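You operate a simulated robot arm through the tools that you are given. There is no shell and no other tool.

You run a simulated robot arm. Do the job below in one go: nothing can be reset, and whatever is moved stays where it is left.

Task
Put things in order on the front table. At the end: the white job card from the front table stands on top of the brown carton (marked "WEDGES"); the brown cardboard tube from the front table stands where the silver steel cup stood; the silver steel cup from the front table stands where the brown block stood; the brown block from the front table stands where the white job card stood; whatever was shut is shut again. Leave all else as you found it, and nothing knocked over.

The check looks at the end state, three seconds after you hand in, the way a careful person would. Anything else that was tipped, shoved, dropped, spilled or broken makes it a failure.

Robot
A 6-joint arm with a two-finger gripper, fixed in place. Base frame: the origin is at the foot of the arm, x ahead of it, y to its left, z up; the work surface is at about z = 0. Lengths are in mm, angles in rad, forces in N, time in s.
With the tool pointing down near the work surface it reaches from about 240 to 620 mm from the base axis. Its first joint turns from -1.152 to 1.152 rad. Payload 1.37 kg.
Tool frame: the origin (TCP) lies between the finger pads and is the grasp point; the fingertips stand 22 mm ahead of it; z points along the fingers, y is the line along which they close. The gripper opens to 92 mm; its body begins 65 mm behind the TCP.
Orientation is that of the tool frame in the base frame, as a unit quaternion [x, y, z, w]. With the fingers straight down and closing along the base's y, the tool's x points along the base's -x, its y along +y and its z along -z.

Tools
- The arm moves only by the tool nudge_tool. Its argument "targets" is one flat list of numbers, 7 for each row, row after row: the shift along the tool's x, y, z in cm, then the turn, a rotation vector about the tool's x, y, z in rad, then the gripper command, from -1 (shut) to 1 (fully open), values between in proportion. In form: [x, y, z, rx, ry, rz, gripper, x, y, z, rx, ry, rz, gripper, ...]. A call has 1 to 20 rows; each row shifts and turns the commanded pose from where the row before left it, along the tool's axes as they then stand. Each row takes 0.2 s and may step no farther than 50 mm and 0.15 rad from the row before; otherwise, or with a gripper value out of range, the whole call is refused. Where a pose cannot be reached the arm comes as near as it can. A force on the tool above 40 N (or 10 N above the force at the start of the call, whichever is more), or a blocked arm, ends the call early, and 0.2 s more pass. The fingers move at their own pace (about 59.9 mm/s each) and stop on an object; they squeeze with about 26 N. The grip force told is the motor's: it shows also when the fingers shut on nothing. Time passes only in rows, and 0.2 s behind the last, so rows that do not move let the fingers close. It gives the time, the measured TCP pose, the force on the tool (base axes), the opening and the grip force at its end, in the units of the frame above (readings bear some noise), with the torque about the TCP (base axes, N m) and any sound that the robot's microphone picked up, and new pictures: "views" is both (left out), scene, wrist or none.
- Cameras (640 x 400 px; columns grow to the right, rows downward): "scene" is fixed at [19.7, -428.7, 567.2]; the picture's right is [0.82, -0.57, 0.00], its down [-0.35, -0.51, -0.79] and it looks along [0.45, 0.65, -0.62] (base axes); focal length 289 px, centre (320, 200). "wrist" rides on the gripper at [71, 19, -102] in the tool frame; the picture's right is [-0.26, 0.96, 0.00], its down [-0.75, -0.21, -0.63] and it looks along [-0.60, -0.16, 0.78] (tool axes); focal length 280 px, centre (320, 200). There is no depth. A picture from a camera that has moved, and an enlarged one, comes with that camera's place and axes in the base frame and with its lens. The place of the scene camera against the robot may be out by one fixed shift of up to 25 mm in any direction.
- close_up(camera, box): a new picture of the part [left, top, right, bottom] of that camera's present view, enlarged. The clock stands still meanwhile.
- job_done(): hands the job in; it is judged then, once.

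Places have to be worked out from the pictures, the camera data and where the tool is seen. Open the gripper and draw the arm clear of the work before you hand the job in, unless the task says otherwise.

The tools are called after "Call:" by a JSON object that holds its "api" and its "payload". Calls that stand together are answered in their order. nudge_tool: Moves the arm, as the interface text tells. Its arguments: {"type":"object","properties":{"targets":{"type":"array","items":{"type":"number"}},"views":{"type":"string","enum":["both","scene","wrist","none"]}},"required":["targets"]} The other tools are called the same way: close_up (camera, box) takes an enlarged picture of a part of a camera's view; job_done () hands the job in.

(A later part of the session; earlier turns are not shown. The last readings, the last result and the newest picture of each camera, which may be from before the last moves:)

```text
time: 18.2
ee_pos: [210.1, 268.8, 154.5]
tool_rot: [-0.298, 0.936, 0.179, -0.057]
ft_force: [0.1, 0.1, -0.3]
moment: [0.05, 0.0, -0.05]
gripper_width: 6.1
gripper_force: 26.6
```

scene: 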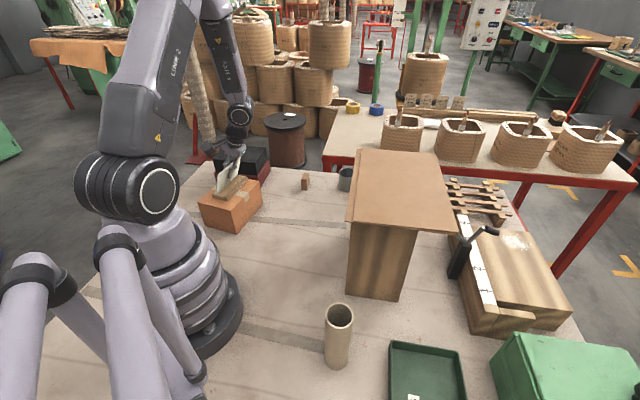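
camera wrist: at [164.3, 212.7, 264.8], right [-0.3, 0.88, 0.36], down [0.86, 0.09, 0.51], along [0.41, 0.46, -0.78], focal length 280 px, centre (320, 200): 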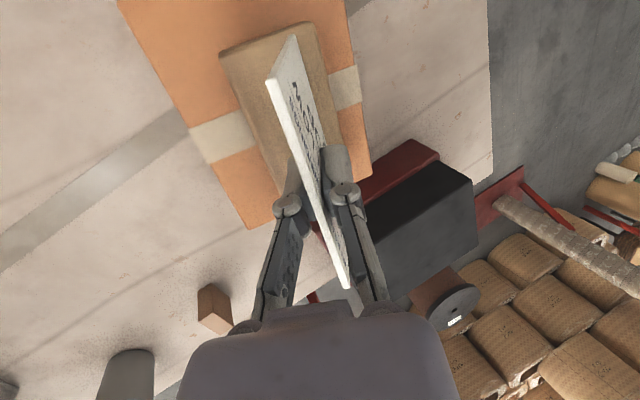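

The load is nearly nil. I'll settle about 0.7 mm and read again to be sure the foot is just resting.

Call:
{"api": "nudge_tool", "payload": {"targets": [0, -0.026, 0.065, 0, 0, 0, -1, 0, 0, 0, 0, 0, 0, -1], "views": "none"}}

```text
time: 18.8
ee_pos: [210.7, 271.2, 153.6]
tool_rot: [-0.297, 0.936, 0.18, -0.057]
ft_force: [1.0, -0.4, -0.5]
moment: [0.03, -0.02, 0.03]
gripper_width: 5.9
gripper_force: 26.3
```

Call:
{"api": "nudge_tool", "payload": {"targets": [0, -0.019, 0.046, 0, 0, 0, -1, 0, 0, 0, 0, 0, 0, -1], "views": "none"}}

```text
time: 19.4
ee_pos: [210.3, 270.0, 153.4]
tool_rot: [-0.297, 0.936, 0.18, -0.056]
ft_force: [-0.3, 0.4, 0.2]
moment: [0.02, 0.01, 0.0]
gripper_width: 5.9
gripper_force: 26.2
```

Call:
{"api": "nudge_tool", "payload": {"targets": [0, -0.019, 0.046, 0, 0, 0, -1, 0, 0, 0, 0, 0, 0, -1], "views": "none"}}

```text
time: 20.0
ee_pos: [211.3, 270.7, 153.0]
tool_rot: [-0.297, 0.936, 0.181, -0.055]
ft_force: [-0.5, 0.3, 11.8]
moment: [-0.15, -0.08, 0.01]
gripper_width: 6.1
gripper_force: 25.8
```

Firm contact now at 12 N. I'll ease 0.4 mm, open the fingers to about 50 mm gradually, and look before retreating.

Call:
{"api": "nudge_tool", "payload": {"targets": [0, 0.015, -0.037, 0, 0, 0, -1, 0, 0, 0, 0, 0, 0, -0.75, 0, 0, 0, 0, 0, 0, -0.5, 0, 0, 0, 0, 0, 0, 0.0, 0, 0, 0, 0, 0, 0, 0.1], "views": "both"}}

Call:
{"api": "close_up", "payload": {"camera": "scene", "box": [190, 155, 280, 230]}}

```text
time: 21.2
ee_pos: [210.0, 269.4, 153.8]
tool_rot: [-0.298, 0.936, 0.181, -0.056]
ft_force: [-0.1, -0.4, 0.2]
moment: [-0.03, -0.01, -0.03]
gripper_width: 50.5
gripper_force: 0.0
camera wrist: at [163.7, 212.6, 255.5], right [-0.3, 0.88, 0.36], down [0.86, 0.09, 0.51], along [0.41, 0.46, -0.78], focal length 280 px, centre (320, 200)
```

scene: 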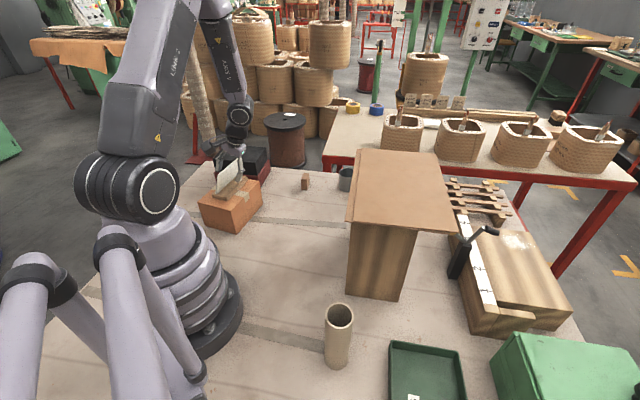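
wrist: 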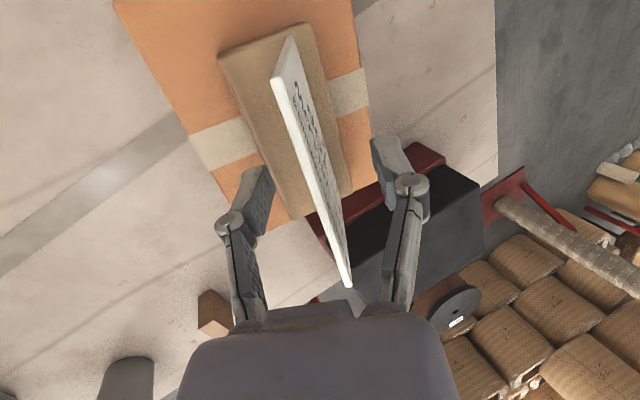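

```text
5.33 times, centred on (235, 192) of scene
camera zoom: at [19.7, -428.7, 567.2], right [0.82, -0.57, 0.0], down [-0.35, -0.51, -0.79], along [0.45, 0.65, -0.62], focal length 1543 px, centre (773, 240)
```

zoom: 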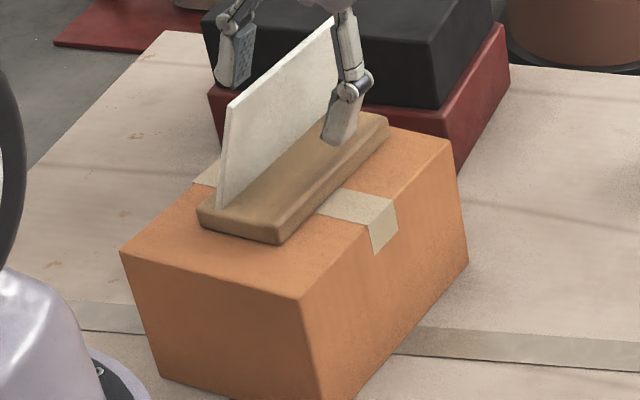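

The card stands square and free on the carton. I'll back out along the finger axis, then level the tool.

Call:
{"api": "nudge_tool", "payload": {"targets": [0, 0, -2.0, 0, 0, 0, 0.1, 0, 0, -4.0, 0, 0, 0, 0.1, 0, 0, -4.5, 0, 0, 0, 0.1, 0, 0, 0, 0.127, 0, 0, 0.1, 0, 0, 0, 0.127, 0, 0, 0.1, 0, 0, 0, 0.127, 0, 0, 0.1, 0, 0, 0, 0, 0, -0.137, 0.1, 0, 0, 0, 0, 0, 0, 0.1], "views": "both"}}

Call:
{"api": "close_up", "payload": {"camera": "scene", "box": [180, 130, 290, 240]}}

```text
time: 23.0
ee_pos: [231.6, 237.5, 251.7]
tool_rot: [-0.367, 0.93, 0.0, 0.001]
ft_force: [-0.4, -1.2, -0.5]
moment: [0.0, 0.0, 0.0]
gripper_width: 50.5
gripper_force: 0.1
camera wrist: at [167.2, 202.9, 353.2], right [-0.47, 0.88, 0.0], down [0.69, 0.37, 0.63], along [0.55, 0.29, -0.78], focal length 280 px, centre (320, 200)
```

scene: 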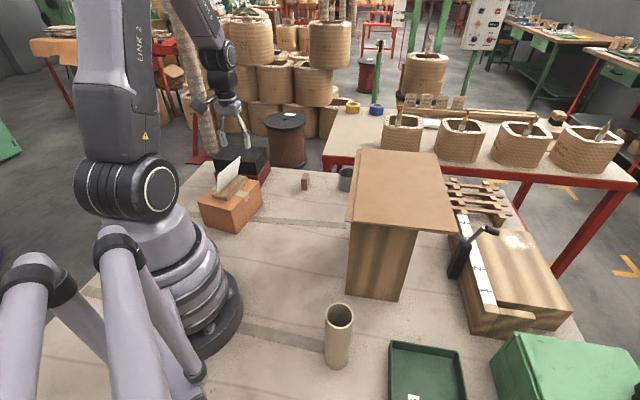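
wrist: 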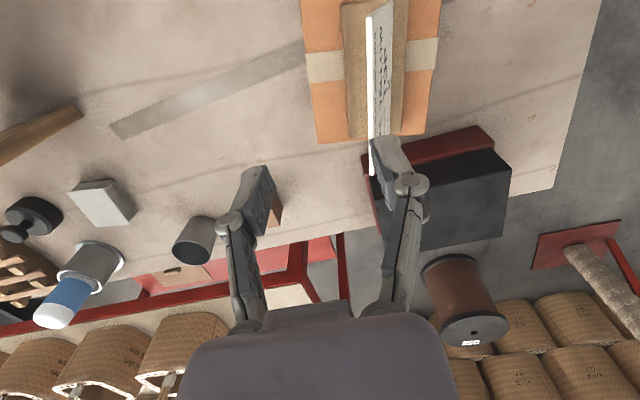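

```text
3.64 times, centred on (235, 185) of scene
camera zoom: at [19.6, -428.7, 567.2], right [0.82, -0.57, 0.0], down [-0.35, -0.51, -0.79], along [0.45, 0.65, -0.62], focal length 1052 px, centre (629, 254)
```

zoom: 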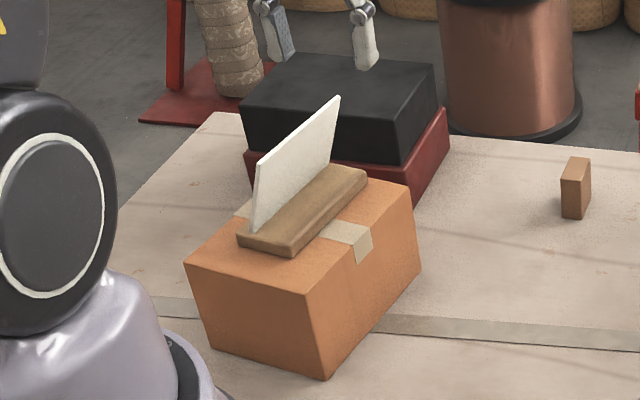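

The card is standing well on the carton. Next I'll go above the block at (454,269), with yaw already matching its long side, and stop at z≈120 to check alignment.

Call:
{"api": "nudge_tool", "payload": {"targets": [-3.684, -2.586, 0, 0, 0, 0, 0.1, -3.684, -2.586, 0, 0, 0, 0, 0.1, -3.684, -2.586, 0, 0, 0, 0, 0.1, -3.684, -2.586, 0, 0, 0, 0, 0.1, -3.684, -2.586, 0, 0, 0, 0, 0.1, 0, 0, 4.39, 0, 0, 0, 0.1, 0, 0, 4.39, 0, 0, 0, 0.1, 0, 0, 4.39, 0, 0, 0, 0.1, 0, 0, 0, 0, 0, 0, 0.1], "views": "both"}}

Call:
{"api": "close_up", "payload": {"camera": "wrist", "box": [220, 60, 420, 185]}}

```text
time: 25.0
ee_pos: [455.4, 269.0, 120.0]
tool_rot: [-0.368, 0.93, 0.0, 0.002]
ft_force: [-0.2, 0.1, 0.3]
moment: [0.01, -0.01, -0.03]
gripper_width: 50.6
gripper_force: 0.1
camera wrist: at [390.6, 234.5, 221.0], right [-0.47, 0.88, 0.0], down [0.69, 0.37, 0.63], along [0.55, 0.29, -0.78], focal length 280 px, centre (320, 200)
```

scene: 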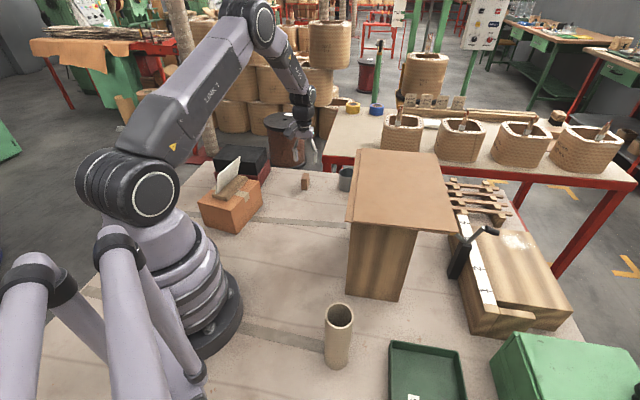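
wrist: 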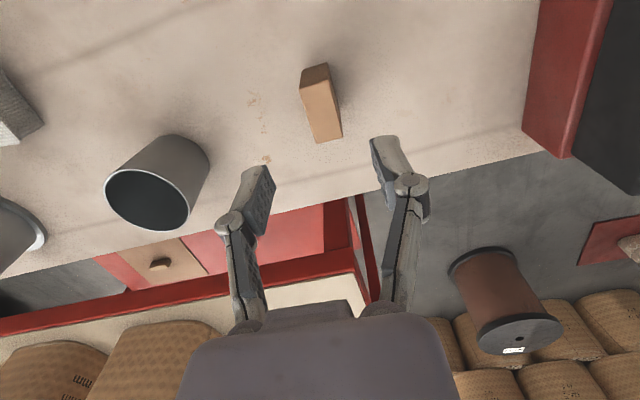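

```text
3.20 times, centred on (320, 122) of wrist
camera zoom: at [390.6, 234.5, 221.0], right [-0.47, 0.88, 0.0], down [0.69, 0.37, 0.63], along [0.55, 0.29, -0.78], focal length 897 px, centre (320, 448)
```

zoom: 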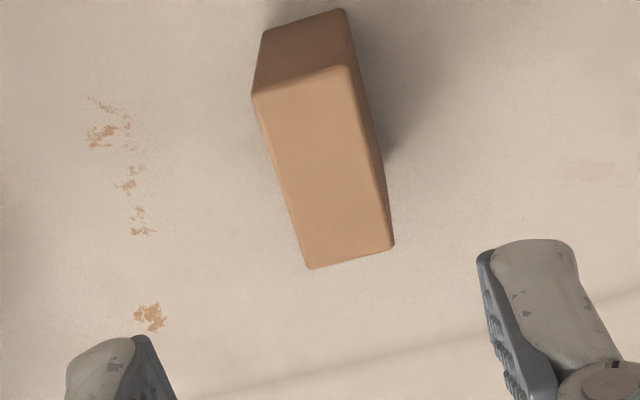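

The block lies within about 3 mm of the tool axis and parallel to the pads. I'll make a small correction, descend to z≈28 and close on its short side.

Call:
{"api": "nudge_tool", "payload": {"targets": [0.2, 0.1, 4.4, 0, 0, 0, 0.1, 0, 0, 3.0, 0, 0, 0, 0.1, 0, 0, 1.8, 0, 0, 0, 0.1, 0, 0, 0, 0, 0, 0, 0.1], "views": "both"}}

Call:
{"api": "close_up", "payload": {"camera": "wrist", "box": [220, 60, 420, 185]}}

```text
time: 26.0
ee_pos: [452.1, 268.4, 26.7]
tool_rot: [-0.367, 0.93, 0.0, 0.001]
ft_force: [-0.4, 1.3, 0.3]
moment: [0.02, 0.02, 0.0]
gripper_width: 50.6
gripper_force: 0.1
camera wrist: at [388.1, 233.8, 128.6], right [-0.47, 0.88, 0.0], down [0.69, 0.37, 0.63], along [0.55, 0.29, -0.78], focal length 280 px, centre (320, 200)
```

scene: 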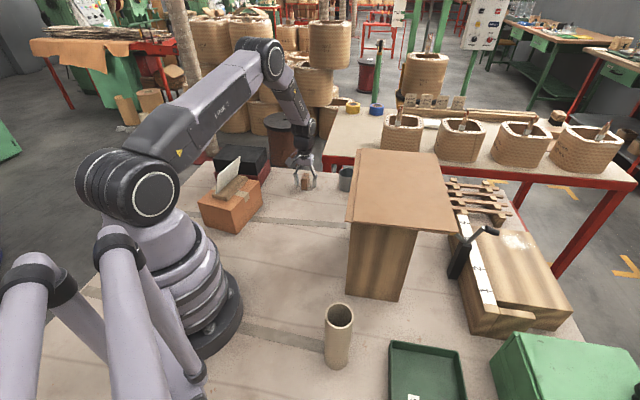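
wrist: 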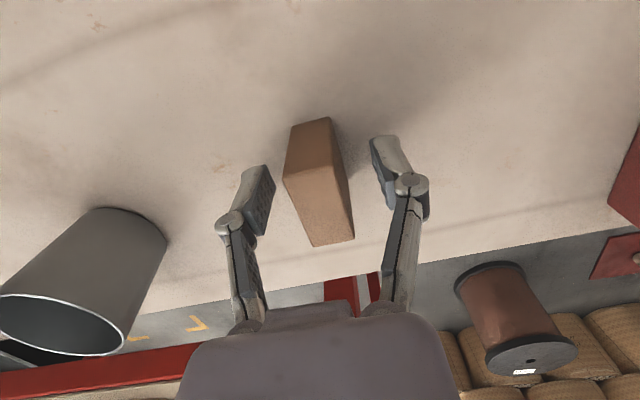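

```text
3.20 times, centred on (320, 122) of wrist
camera zoom: at [388.1, 233.8, 128.6], right [-0.47, 0.88, 0.0], down [0.69, 0.37, 0.63], along [0.55, 0.29, -0.78], focal length 897 px, centre (320, 448)
```

zoom: 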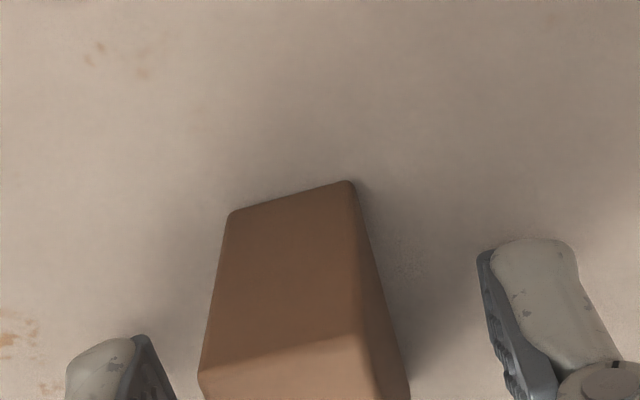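

The block is centred between the pads. I'll close gently on it.

Call:
{"api": "nudge_tool", "payload": {"targets": [0, 0, 0, 0, 0, 0, -0.3, 0, 0, 0, 0, 0, 0, -0.6, 0, 0, 0, 0, 0, 0, -1, 0, 0, 0, 0, 0, 0, -1], "views": "wrist"}}

```text
time: 27.0
ee_pos: [453.4, 267.7, 27.3]
tool_rot: [-0.367, 0.93, 0.0, 0.002]
ft_force: [-0.7, -0.1, 0.6]
moment: [0.0, 0.02, 0.01]
gripper_width: 19.2
gripper_force: 26.7
camera wrist: at [388.0, 233.7, 128.8], right [-0.47, 0.88, 0.0], down [0.69, 0.37, 0.63], along [0.55, 0.29, -0.78], focal length 280 px, centre (320, 200)
```

wrist: 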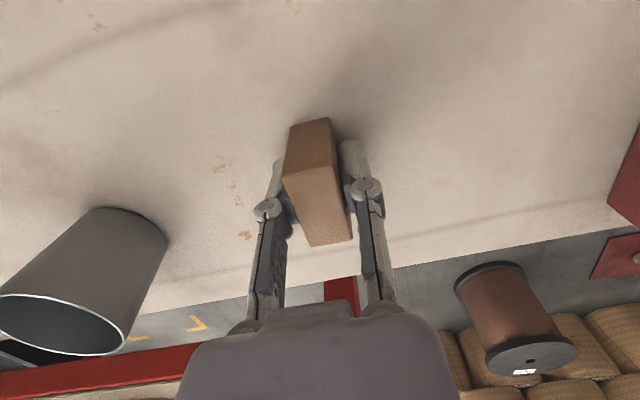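

The block is gripped at 19 mm. I'll lift it 100 mm and carry it to where the card's foot was centred, (355,85).

Call:
{"api": "nudge_tool", "payload": {"targets": [0, 0, -1.5, 0, 0, 0, -1, 0, 0, -4.0, 0, 0, 0, -1, 0, 0, -4.5, 0, 0, 0, -1, 3.96, -1.336, 0, 0, 0, 0, -1, 3.96, -1.336, 0, 0, 0, 0, -1, 3.96, -1.336, 0, 0, 0, 0, -1, 3.96, -1.336, 0, 0, 0, 0, -1, 3.96, -1.336, 0, 0, 0, 0, -1, 0, 0, 0, 0, 0, 0, -1, 0, 0, 0, 0, 0, 0, -1], "views": "both"}}

```text
time: 29.2
ee_pos: [353.4, 85.1, 129.1]
tool_rot: [-0.368, 0.93, -0.001, 0.001]
ft_force: [-0.3, 0.2, 0.4]
moment: [0.03, 0.02, -0.01]
gripper_width: 19.0
gripper_force: 26.0
camera wrist: at [288.5, 50.4, 230.4], right [-0.47, 0.88, 0.0], down [0.69, 0.37, 0.63], along [0.55, 0.29, -0.78], focal length 280 px, centre (320, 200)
```

scene: 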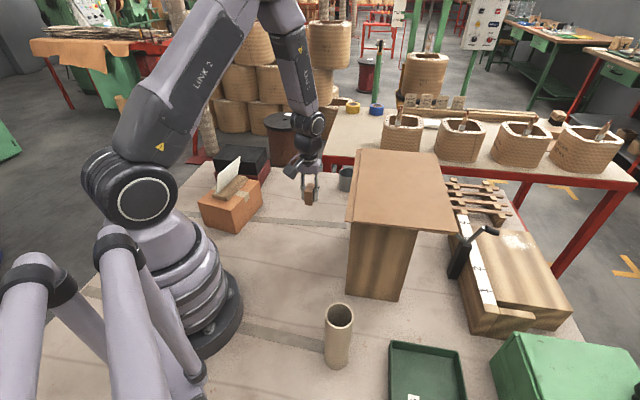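
wrist: 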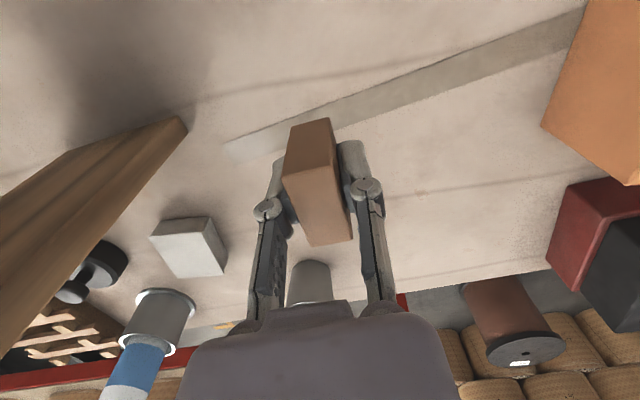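

I'm over the card's old place. I'll lower the block 95 mm, then settle it in small steps.

Call:
{"api": "nudge_tool", "payload": {"targets": [0, 0, 4.5, 0, 0, 0, -1, 0, 0, 3.5, 0, 0, 0, -1, 0, 0, 1.5, 0, 0, 0, -1, 0, 0, 0.2, 0, 0, 0, -1, 0, 0, 0, 0, 0, 0, -1], "views": "wrist"}}

```text
time: 30.4
ee_pos: [353.8, 85.3, 30.5]
tool_rot: [-0.367, 0.93, 0.0, 0.002]
ft_force: [0.7, 0.5, -1.3]
moment: [0.0, -0.04, 0.02]
gripper_width: 18.9
gripper_force: 26.2
camera wrist: at [289.0, 50.5, 132.2], right [-0.47, 0.88, 0.0], down [0.69, 0.37, 0.63], along [0.55, 0.29, -0.78], focal length 280 px, centre (320, 200)
```

wrist: 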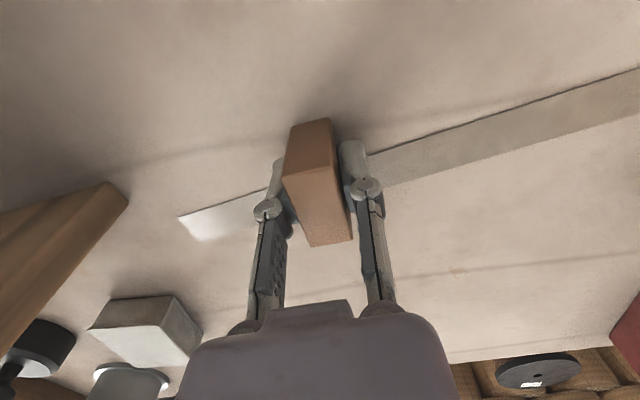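

About 3 mm remain. I'll step down and watch the force.

Call:
{"api": "nudge_tool", "payload": {"targets": [0, 0, 0.15, 0, 0, 0, -1, 0, 0, 0.1, 0, 0, 0, -1, 0, 0, 0, 0, 0, 0, -1], "views": "none"}}

```text
time: 31.2
ee_pos: [352.8, 85.8, 28.3]
tool_rot: [-0.367, 0.93, -0.001, 0.001]
ft_force: [-0.3, -0.6, -0.3]
moment: [0.0, -0.03, -0.02]
gripper_width: 19.1
gripper_force: 26.0
```

Call:
{"api": "nudge_tool", "payload": {"targets": [0, 0, 0.07, 0, 0, 0, -1, 0, 0, 0.05, 0, 0, 0, -1, 0, 0, 0, 0, 0, 0, -1], "views": "none"}}

```text
time: 32.0
ee_pos: [355.0, 85.3, 27.0]
tool_rot: [-0.368, 0.93, 0.0, 0.001]
ft_force: [0.3, -0.4, -0.6]
moment: [-0.01, 0.0, 0.0]
gripper_width: 19.2
gripper_force: 26.3
```

Still no contact force, so I'll take another fine step.

Call:
{"api": "nudge_tool", "payload": {"targets": [0, 0, 0.05, 0, 0, 0, -1, 0, 0, 0.0, 0, 0, 0, -1], "views": "none"}}

```text
time: 32.6
ee_pos: [354.0, 84.0, 26.2]
tool_rot: [-0.367, 0.93, -0.001, 0.001]
ft_force: [-4.0, 3.4, 16.2]
moment: [0.07, 0.09, -0.01]
gripper_width: 19.0
gripper_force: 26.0
```

Contact. I'll ease 0.3 mm, open, and look before rising.

Call:
{"api": "nudge_tool", "payload": {"targets": [0, 0, -0.03, 0, 0, 0, -1, 0, 0, 0, 0, 0, 0, -0.5, 0, 0, 0, 0, 0, 0, -0.2, 0, 0, 0, 0, 0, 0, 0.1, 0, 0, 0, 0, 0, 0, 0.1], "views": "both"}}

Call:
{"api": "close_up", "payload": {"camera": "scene", "box": [260, 160, 370, 245]}}

```text
time: 33.8
ee_pos: [355.2, 83.4, 26.2]
tool_rot: [-0.367, 0.93, 0.0, 0.001]
ft_force: [0.4, 0.0, -0.6]
moment: [-0.02, 0.02, 0.02]
gripper_width: 50.6
gripper_force: 0.1
camera wrist: at [289.8, 49.5, 128.3], right [-0.47, 0.88, 0.0], down [0.69, 0.37, 0.63], along [0.55, 0.29, -0.78], focal length 280 px, centre (320, 200)
```

scene: 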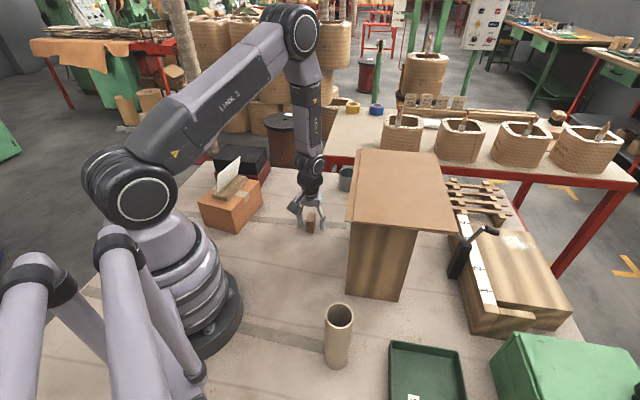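
wrist: 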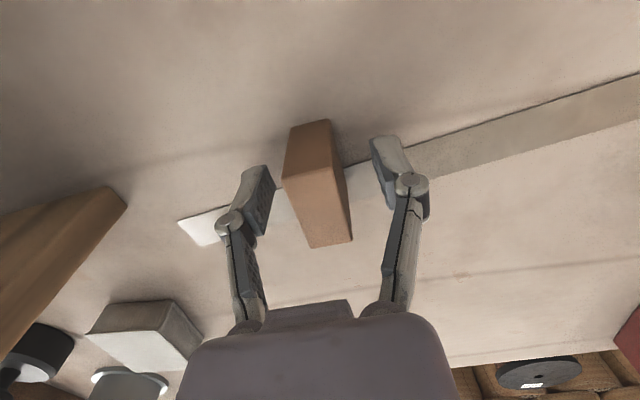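

```text
4.71 times, centred on (315, 202) of scene
camera zoom: at [19.7, -428.7, 567.2], right [0.82, -0.57, 0.0], down [-0.35, -0.51, -0.79], along [0.45, 0.65, -0.62], focal length 1362 px, centre (344, 188)
```

zoom: 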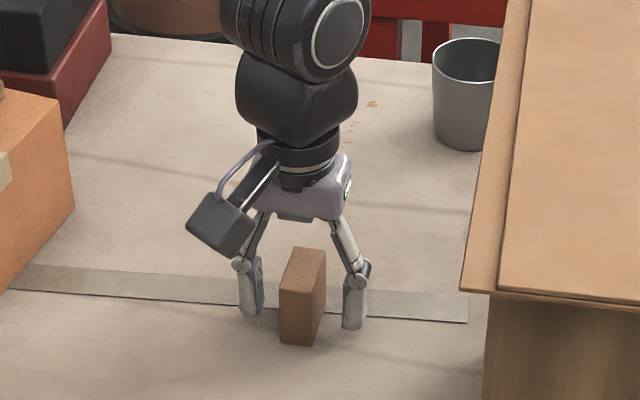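

The block stands upright, centred on the card's old place. I'll rise clear, turn the tool for the cup so the camera stays away from the roof, and move above the cup with the fingers opened.

Call:
{"api": "nudge_tool", "payload": {"targets": [0, 0, -2.0, 0, 0, 0, 0.1, 0, 0, -4.6, 0, 0, 0, 0.1, 0, 0, -4.6, 0, 0, 0, 0.1, 0, 0, -4.6, 0, 0, 0, 0.1, 0, 0, -4.6, 0, 0, 0, 0.1, 0, 0, 0, 0, 0, 0.1375, 1, 0, 0, 0, 0, 0, 0.1375, 1, 0, 0, 0, 0, 0, 0.1375, 1, 0, 0, 0, 0, 0, 0.1375, 1, -4.536, 1.138, 0, 0, 0, 0, 1, -4.536, 1.138, 0, 0, 0, 0, 1, -4.536, 1.138, 0, 0, 0, 0, 1, -4.536, 1.138, 0, 0, 0, 0, 1, -4.536, 1.138, 0, 0, 0, 0, 1, 0, 0, 0, 0, 0, 0, 1], "views": "both"}}

Call:
{"api": "close_up", "payload": {"camera": "wrist", "box": [220, 60, 420, 185]}}

Call:
{"api": "close_up", "payload": {"camera": "scene", "box": [260, 160, 370, 245]}}

```text
time: 37.0
ee_pos: [567.0, 183.2, 230.9]
tool_rot: [-0.101, 0.995, 0.0, 0.0]
ft_force: [0.1, -0.1, 0.5]
moment: [-0.01, -0.04, -0.01]
gripper_width: 92.0
gripper_force: 0.1
camera wrist: at [493.2, 188.1, 333.0], right [0.06, 1.0, 0.0], down [0.78, -0.05, 0.63], along [0.62, -0.04, -0.78], focal length 280 px, centre (320, 200)
```

scene: 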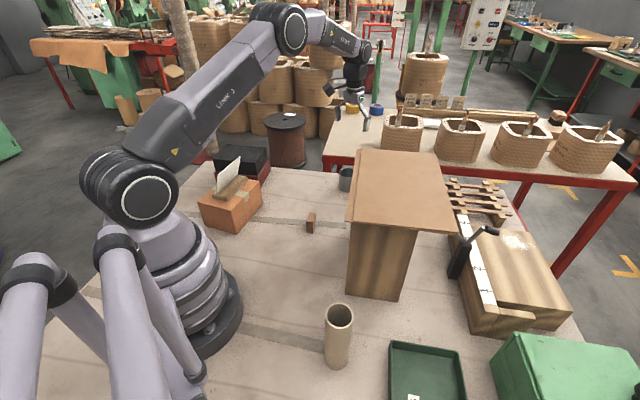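
wrist: 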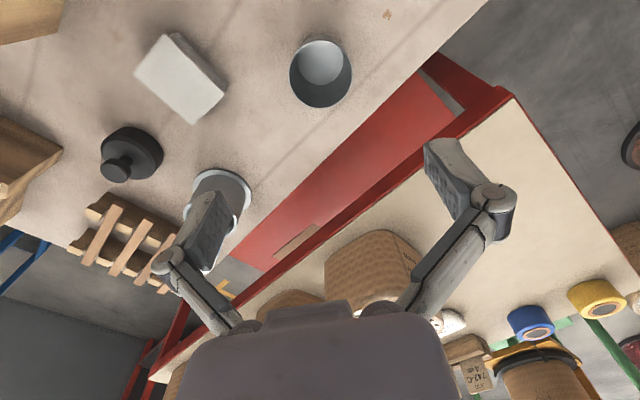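

```text
3.20 times, centred on (320, 122) of wrist
camera zoom: at [493.2, 188.1, 333.0], right [0.06, 1.0, 0.0], down [0.78, -0.05, 0.63], along [0.62, -0.04, -0.78], focal length 897 px, centre (320, 448)
```

zoom: 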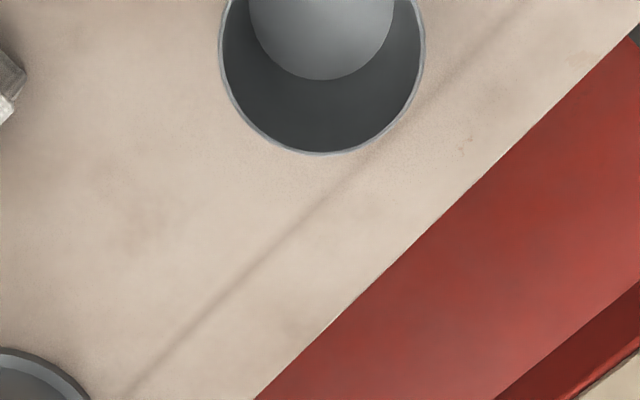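

```text
4.71 times, centred on (315, 202) of scene
camera zoom: at [19.7, -428.7, 567.2], right [0.82, -0.57, 0.0], down [-0.35, -0.51, -0.79], along [0.45, 0.65, -0.62], focal length 1362 px, centre (344, 188)
```

zoom: 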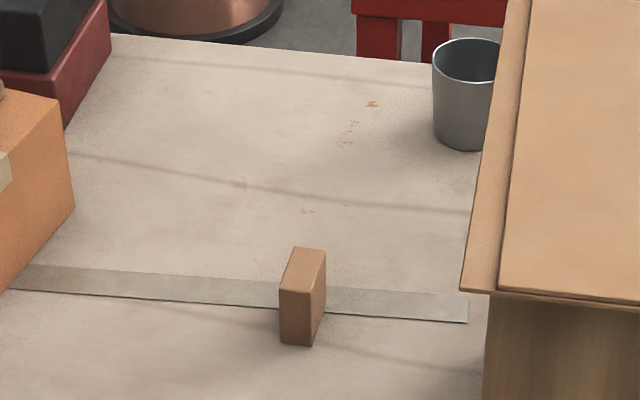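

The block looks right. I'll magnify the cup from above to refine its centre.

Call:
{"api": "close_up", "payload": {"camera": "wrist", "box": [256, 23, 384, 123]}}

```text
4.00 times, centred on (320, 73) of wrist
camera zoom: at [493.2, 188.1, 333.0], right [0.06, 1.0, 0.0], down [0.78, -0.05, 0.63], along [0.62, -0.04, -0.78], focal length 1122 px, centre (320, 708)
```

zoom: 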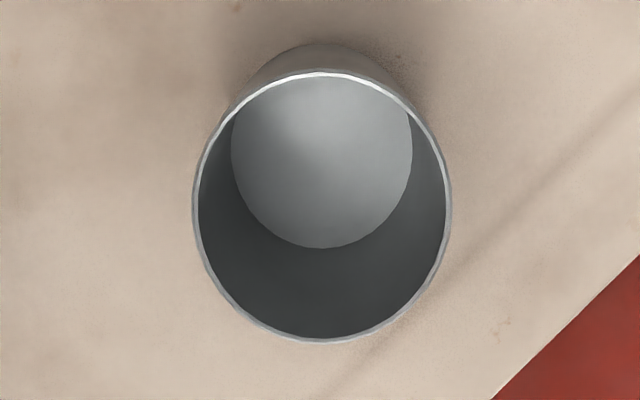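

The cup's centre works out at (567,184), right under the tool. I'll descend to z≈100 to verify before straddling it.

Call:
{"api": "nudge_tool", "payload": {"targets": [0, 0.1, 4.5, 0, 0, 0, 1, 0, 0, 4.5, 0, 0, 0, 1, 0, 0, 4.0, 0, 0, 0, 1, 0, 0, 0, 0, 0, 0, 1], "views": "both"}}

```text
time: 38.0
ee_pos: [564.4, 186.6, 99.8]
tool_rot: [-0.101, 0.995, 0.0, 0.001]
ft_force: [-0.3, 0.4, -0.6]
moment: [-0.01, 0.0, -0.01]
gripper_width: 91.8
gripper_force: 0.0
camera wrist: at [490.5, 191.2, 201.6], right [0.06, 1.0, 0.0], down [0.78, -0.05, 0.63], along [0.63, -0.04, -0.78], focal length 280 px, centre (320, 200)
```

scene: 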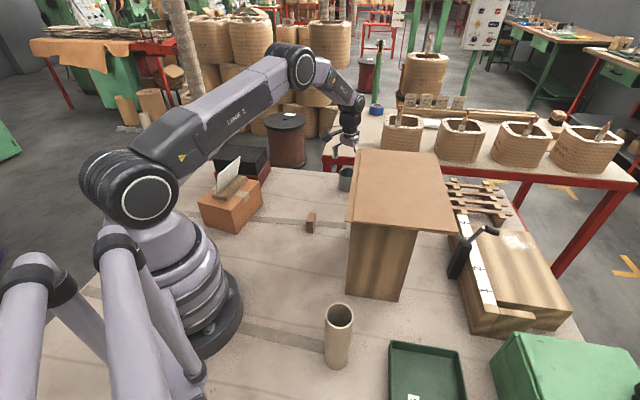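
wrist: 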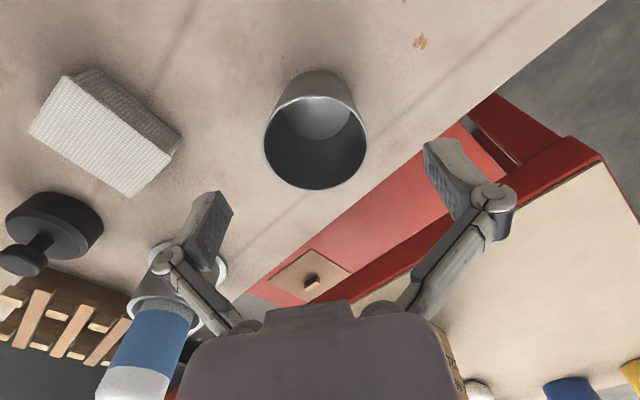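

The cup is about 2–3 mm to the −y side, so I'll correct that and descend to z≈34 around it.

Call:
{"api": "nudge_tool", "payload": {"targets": [-0.15, -0.25, 3.0, 0, 0, 0, 1, 0, 0, 2.4, 0, 0, 0, 1, 0, 0, 1.2, 0, 0, 0, 1, 0, 0, 0, 0, 0, 0, 1], "views": "both"}}

Call:
{"api": "close_up", "payload": {"camera": "scene", "box": [300, 110, 410, 215]}}

```text
time: 39.0
ee_pos: [566.5, 184.4, 35.0]
tool_rot: [-0.102, 0.995, 0.0, 0.001]
ft_force: [-0.4, -0.3, -0.1]
moment: [0.03, -0.05, -0.04]
gripper_width: 91.9
gripper_force: 0.0
camera wrist: at [494.2, 187.9, 135.9], right [0.06, 1.0, 0.0], down [0.78, -0.05, 0.63], along [0.63, -0.04, -0.78], focal length 280 px, centre (320, 200)
```

scene: 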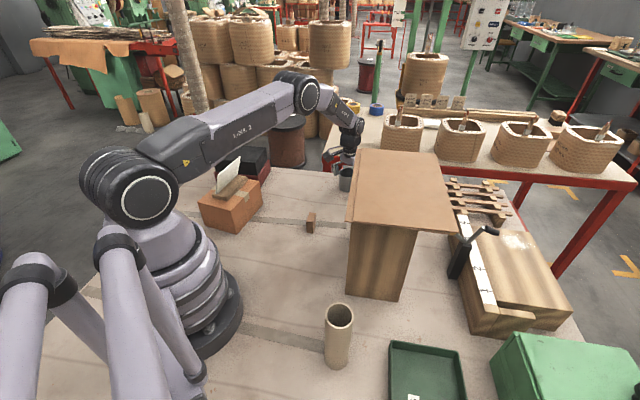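
wrist: 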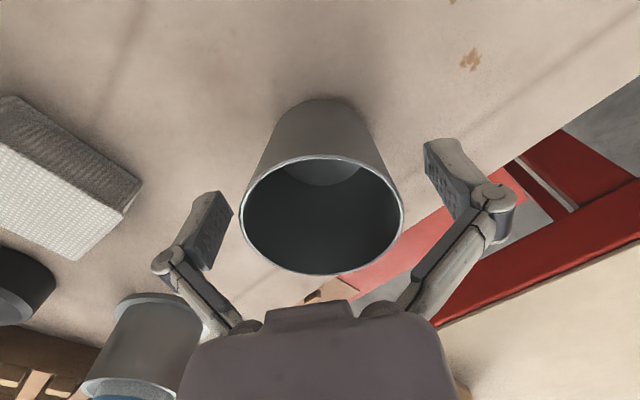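

```text
3.81 times, centred on (355, 162) of scene
camera zoom: at [19.7, -428.7, 567.2], right [0.82, -0.57, 0.0], down [-0.35, -0.51, -0.79], along [0.45, 0.65, -0.62], focal length 1102 px, centre (187, 343)
```

zoom: 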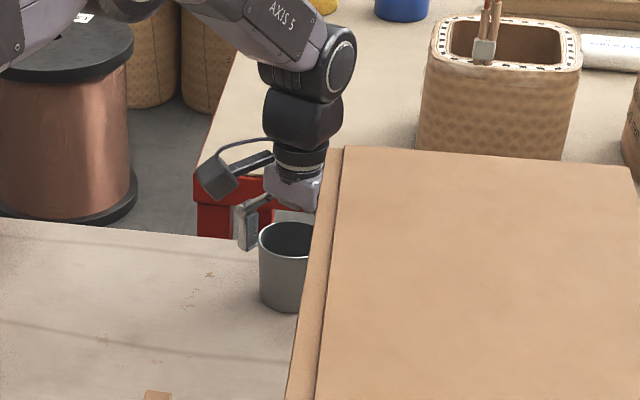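

The cup is centred between the fingers. I'll close on it.

Call:
{"api": "nudge_tool", "payload": {"targets": [0, 0, 0, 0, 0, 0, 0.5, 0, 0, 0, 0, 0, 0, 0.2, 0, 0, 0, 0, 0, 0, -0.3, 0, 0, 0, 0, 0, 0, -1, 0, 0, 0, 0, 0, 0, -1], "views": "both"}}

Call:
{"api": "close_up", "payload": {"camera": "scene", "box": [300, 110, 410, 215]}}

```text
time: 40.2
ee_pos: [567.5, 183.6, 35.2]
tool_rot: [-0.101, 0.995, 0.0, 0.001]
ft_force: [-0.5, -0.1, -0.4]
moment: [0.02, 0.0, -0.03]
gripper_width: 56.0
gripper_force: 25.3
camera wrist: at [494.2, 187.9, 136.1], right [0.06, 1.0, 0.0], down [0.78, -0.05, 0.63], along [0.63, -0.04, -0.78], focal length 280 px, centre (320, 200)
```

scene: 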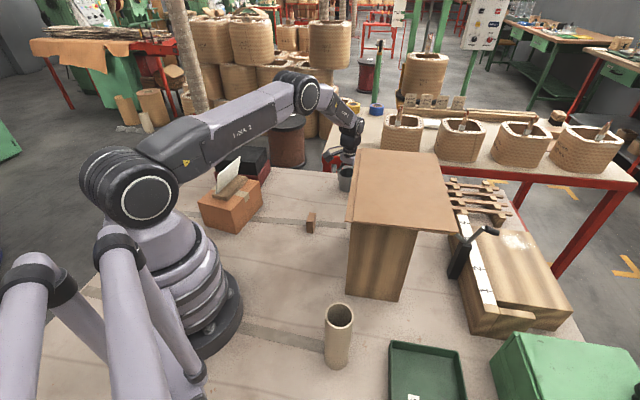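
wrist: 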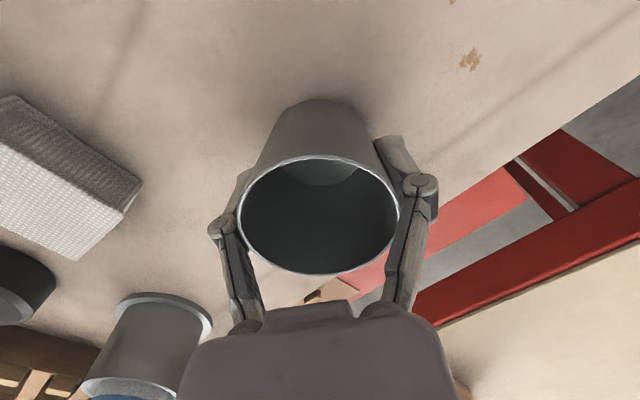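

```text
3.81 times, centred on (355, 162) of scene
camera zoom: at [19.7, -428.7, 567.2], right [0.82, -0.57, 0.0], down [-0.35, -0.51, -0.79], along [0.45, 0.65, -0.62], focal length 1102 px, centre (187, 343)
```

zoom: 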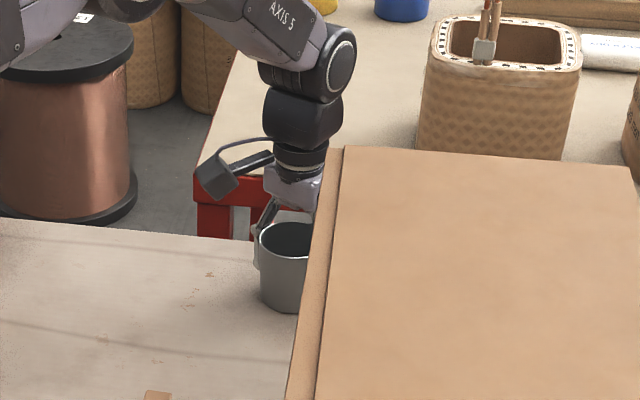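

The cup is gripped at 56 mm and still upright. I'll lift it and check that it hangs level.

Call:
{"api": "nudge_tool", "payload": {"targets": [0, 0, -1.0, 0, 0, 0, -1, 0, 0, -2.0, 0, 0, 0, -1, 0, 0, -4.0, 0, 0, 0, -1, 0, 0, -4.5, 0, 0, 0, -1, 0, 0, 0, 0, 0, 0, -1], "views": "both"}}

Call:
{"api": "close_up", "payload": {"camera": "scene", "box": [300, 90, 410, 195]}}

```text
time: 41.4
ee_pos: [566.9, 185.4, 150.8]
tool_rot: [-0.101, 0.995, 0.0, 0.0]
ft_force: [0.3, -0.1, 0.1]
moment: [0.01, 0.01, 0.01]
gripper_width: 55.8
gripper_force: 25.6
camera wrist: at [492.5, 189.5, 252.4], right [0.06, 1.0, 0.0], down [0.78, -0.05, 0.63], along [0.62, -0.04, -0.78], focal length 280 px, centre (320, 200)
```

scene: 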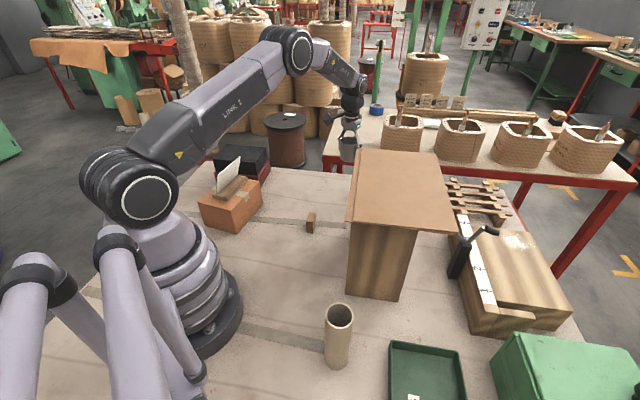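
wrist: 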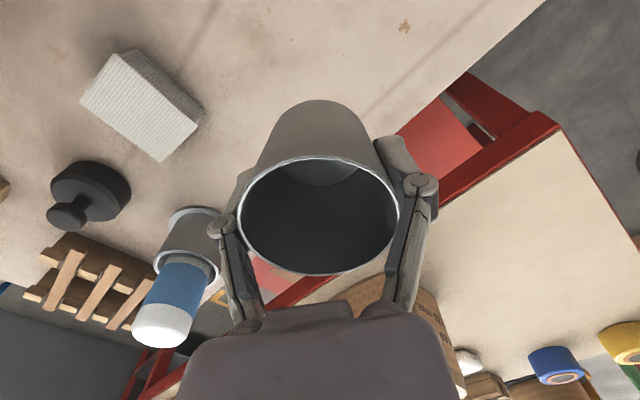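

```text
3.81 times, centred on (355, 142) of scene
camera zoom: at [19.6, -428.7, 567.2], right [0.82, -0.57, 0.0], down [-0.35, -0.51, -0.79], along [0.45, 0.65, -0.62], focal length 1102 px, centre (187, 419)
```

zoom: 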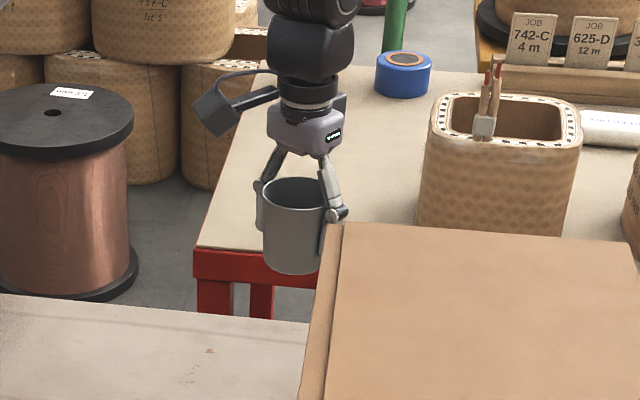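

The cup hangs level and held. I'll carry it to the block's old place (454.5,269) at this height.

Call:
{"api": "nudge_tool", "payload": {"targets": [3.107, 3.517, 0, 0, 0, 0, -1, 3.107, 3.517, 0, 0, 0, 0, -1, 3.107, 3.517, 0, 0, 0, 0, -1, 0, 0, 0, 0, 0, 0, -1, 0, 0, 0, 0, 0, 0, -1], "views": "both"}}

```text
time: 42.6
ee_pos: [454.4, 266.7, 152.1]
tool_rot: [-0.1, 0.995, -0.001, 0.001]
ft_force: [-1.0, -0.6, 0.0]
moment: [0.03, -0.01, 0.01]
gripper_width: 56.0
gripper_force: 26.0
camera wrist: at [381.3, 271.4, 253.2], right [0.06, 1.0, 0.0], down [0.78, -0.05, 0.63], along [0.63, -0.04, -0.78], focal length 280 px, centre (320, 200)
```

scene: 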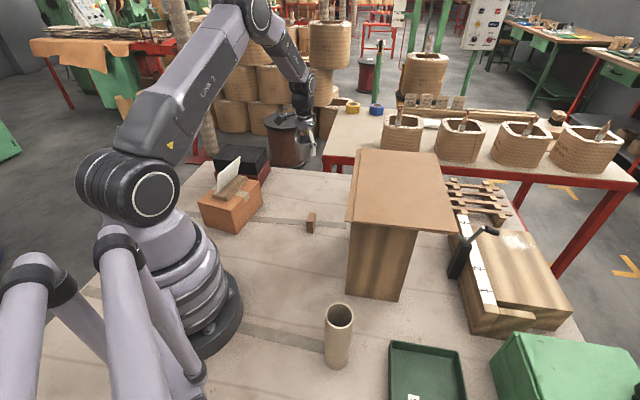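
wrist: 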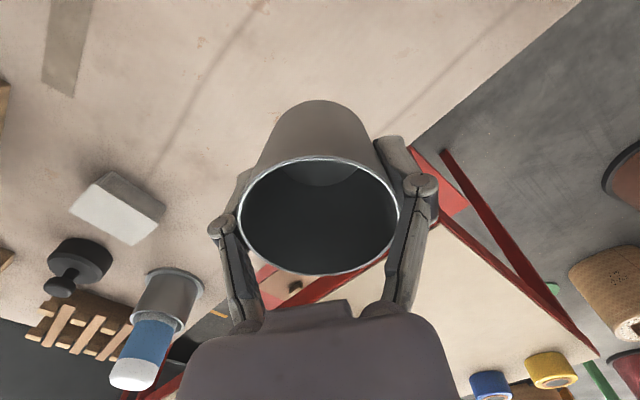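

I'm over the block's old place. I'll lower most of the way with a 1.5 mm correction, then settle in fine steps.

Call:
{"api": "nudge_tool", "payload": {"targets": [0, 0.15, 4.5, 0, 0, 0, -1, 0, 0, 4.0, 0, 0, 0, -1, 0, 0, 2.2, 0, 0, 0, -1, 0, 0, 0.4, 0, 0, 0, -1, 0, 0, 0, 0, 0, 0, -1], "views": "both"}}

```text
time: 43.8
ee_pos: [453.1, 271.5, 40.4]
tool_rot: [-0.101, 0.995, 0.0, 0.001]
ft_force: [-0.1, -0.4, -1.2]
moment: [0.0, 0.0, 0.01]
gripper_width: 56.1
gripper_force: 26.0
camera wrist: at [379.8, 274.9, 141.8], right [0.06, 1.0, 0.0], down [0.78, -0.05, 0.63], along [0.63, -0.04, -0.78], focal length 280 px, centre (320, 200)
```

scene: 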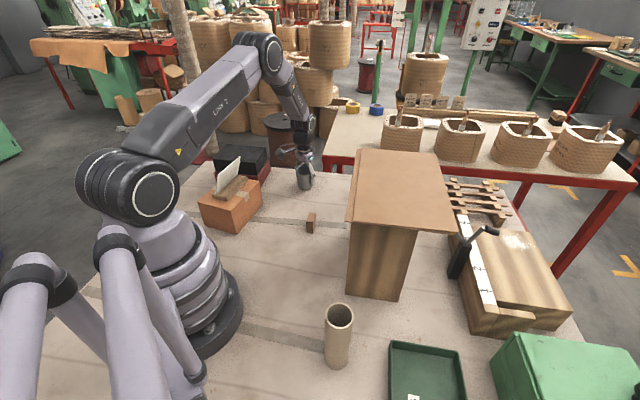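
wrist: 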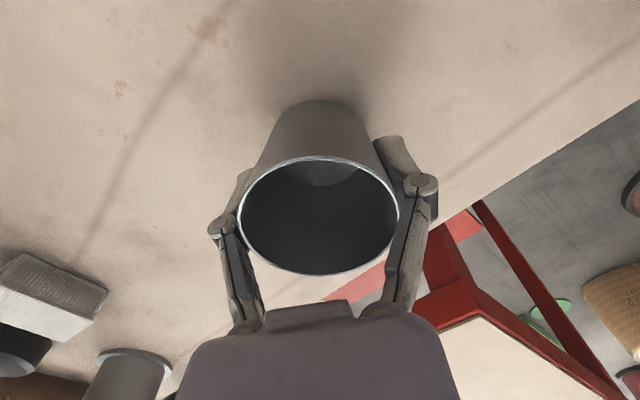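

The readings scatter a few mm, so I'll take another still reading before settling.

Call:
{"api": "nudge_tool", "payload": {"targets": [0, 0, 0.2, 0, 0, 0, -1, 0, 0, 0, 0, 0, 0, -1], "views": "none"}}

Call:
{"api": "nudge_tool", "payload": {"targets": [0, 0, 0.1, 0, 0, 0, -1, 0, 0, 0, 0, 0, 0, -1], "views": "none"}}

```text
time: 44.4
ee_pos: [453.4, 271.8, 36.8]
tool_rot: [-0.102, 0.995, 0.0, 0.002]
ft_force: [-0.4, -1.0, -1.1]
moment: [0.01, -0.01, -0.04]
gripper_width: 56.0
gripper_force: 25.6
```

```text
time: 45.0
ee_pos: [452.9, 271.2, 36.8]
tool_rot: [-0.101, 0.995, 0.001, 0.001]
ft_force: [0.3, -0.7, -0.7]
moment: [0.01, -0.04, -0.02]
gripper_width: 56.1
gripper_force: 26.1
```

Readings agree on (453.1,271.5,36.8). I'll correct by (−0.8,−2.8) mm in the tool frame and step down to contact.

Call:
{"api": "nudge_tool", "payload": {"targets": [-0.08, -0.27, 0, 0, 0, 0, -1, 0, 0, 0.08, 0, 0, 0, -1, 0, 0, 0, 0, 0, 0, -1], "views": "none"}}

Call:
{"api": "nudge_tool", "payload": {"targets": [0, 0, 0.06, 0, 0, 0, -1, 0, 0, 0, 0, 0, 0, -1], "views": "none"}}

```text
time: 45.8
ee_pos: [455.1, 267.0, 35.7]
tool_rot: [-0.102, 0.995, -0.001, 0.001]
ft_force: [-0.4, 0.3, -0.4]
moment: [0.02, 0.0, 0.01]
gripper_width: 55.9
gripper_force: 26.0
```

```text
time: 46.4
ee_pos: [456.0, 267.7, 34.1]
tool_rot: [-0.101, 0.995, 0.001, 0.002]
ft_force: [0.2, -0.5, -0.1]
moment: [0.02, 0.0, 0.01]
gripper_width: 56.2
gripper_force: 25.7
```

Call:
{"api": "nudge_tool", "payload": {"targets": [0, 0, 0.05, 0, 0, 0, -1, 0, 0, 0, 0, 0, 0, -1], "views": "none"}}

```text
time: 47.0
ee_pos: [455.1, 266.7, 33.9]
tool_rot: [-0.102, 0.995, 0.001, 0.001]
ft_force: [1.2, 0.5, 0.1]
moment: [0.02, -0.01, 0.01]
gripper_width: 56.3
gripper_force: 26.3
```

Call:
{"api": "nudge_tool", "payload": {"targets": [0, 0.05, 0.05, 0, 0, 0, -1, 0, 0, 0, 0, 0, 0, -1], "views": "none"}}

Call:
{"api": "nudge_tool", "payload": {"targets": [0, 0.0, 0.05, 0, 0, 0, -1, 0, 0, 0, 0, 0, 0, -1], "views": "wrist"}}

```text
time: 47.6
ee_pos: [455.2, 267.7, 33.1]
tool_rot: [-0.101, 0.995, 0.0, 0.0]
ft_force: [-1.0, -2.5, 6.7]
moment: [-0.12, 0.02, 0.01]
gripper_width: 55.9
gripper_force: 26.3
```

```text
time: 48.2
ee_pos: [456.4, 268.8, 33.1]
tool_rot: [-0.101, 0.995, 0.001, 0.002]
ft_force: [-1.2, -4.0, 15.6]
moment: [-0.03, 0.13, 0.04]
gripper_width: 56.3
gripper_force: 25.5
camera wrist: at [382.5, 273.1, 135.4], right [0.06, 1.0, 0.0], down [0.78, -0.05, 0.63], along [0.63, -0.04, -0.78], focal length 280 px, centre (320, 200)
```

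wrist: 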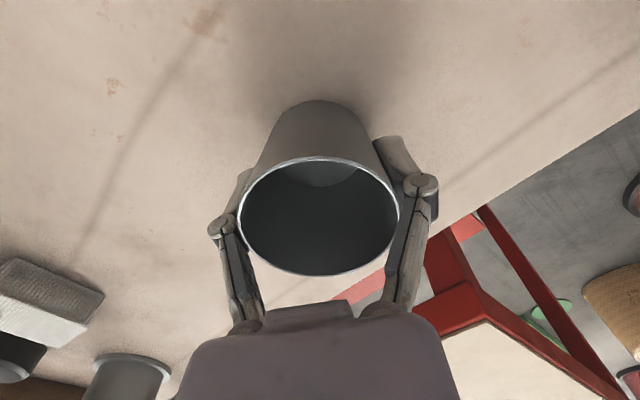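

Contact at 16 N, with the cup upright. I'll ease 0.4 mm and open gradually.

Call:
{"api": "nudge_tool", "payload": {"targets": [0, 0, -0.04, 0, 0, 0, -1, 0, 0, 0, 0, 0, 0, 0.4, 0, 0, 0, 0, 0, 0, 0.6, 0, 0, 0, 0, 0, 0, 0.8, 0, 0, 0, 0, 0, 0, 1, 0, 0, 0, 0, 0, 0, 1], "views": "both"}}

Call:
{"api": "close_up", "payload": {"camera": "scene", "box": [260, 130, 370, 225]}}

```text
time: 49.6
ee_pos: [454.7, 268.8, 33.4]
tool_rot: [-0.101, 0.995, 0.0, 0.001]
ft_force: [-0.4, -0.8, 0.4]
moment: [-0.01, 0.02, 0.03]
gripper_width: 92.0
gripper_force: 0.0
camera wrist: at [382.0, 272.7, 134.9], right [0.06, 1.0, 0.0], down [0.78, -0.05, 0.63], along [0.63, -0.04, -0.78], focal length 280 px, centre (320, 200)
```

scene: 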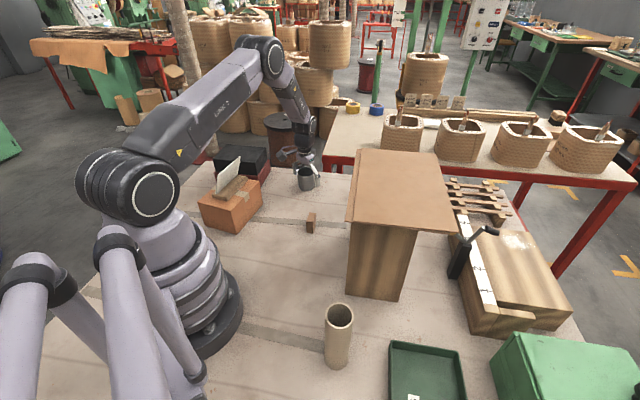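
wrist: 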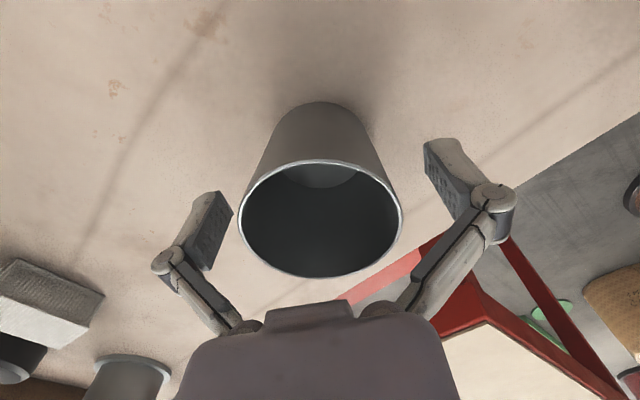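

```text
4.21 times, centred on (315, 178) of scene
camera zoom: at [19.7, -428.7, 567.2], right [0.82, -0.57, 0.0], down [-0.35, -0.51, -0.79], along [0.45, 0.65, -0.62], focal length 1218 px, centre (341, 295)
```

zoom: 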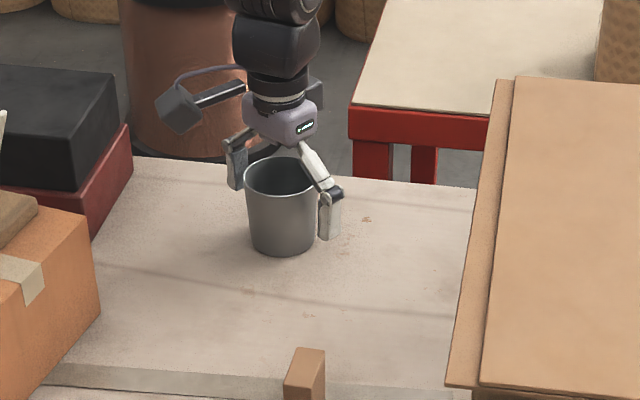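

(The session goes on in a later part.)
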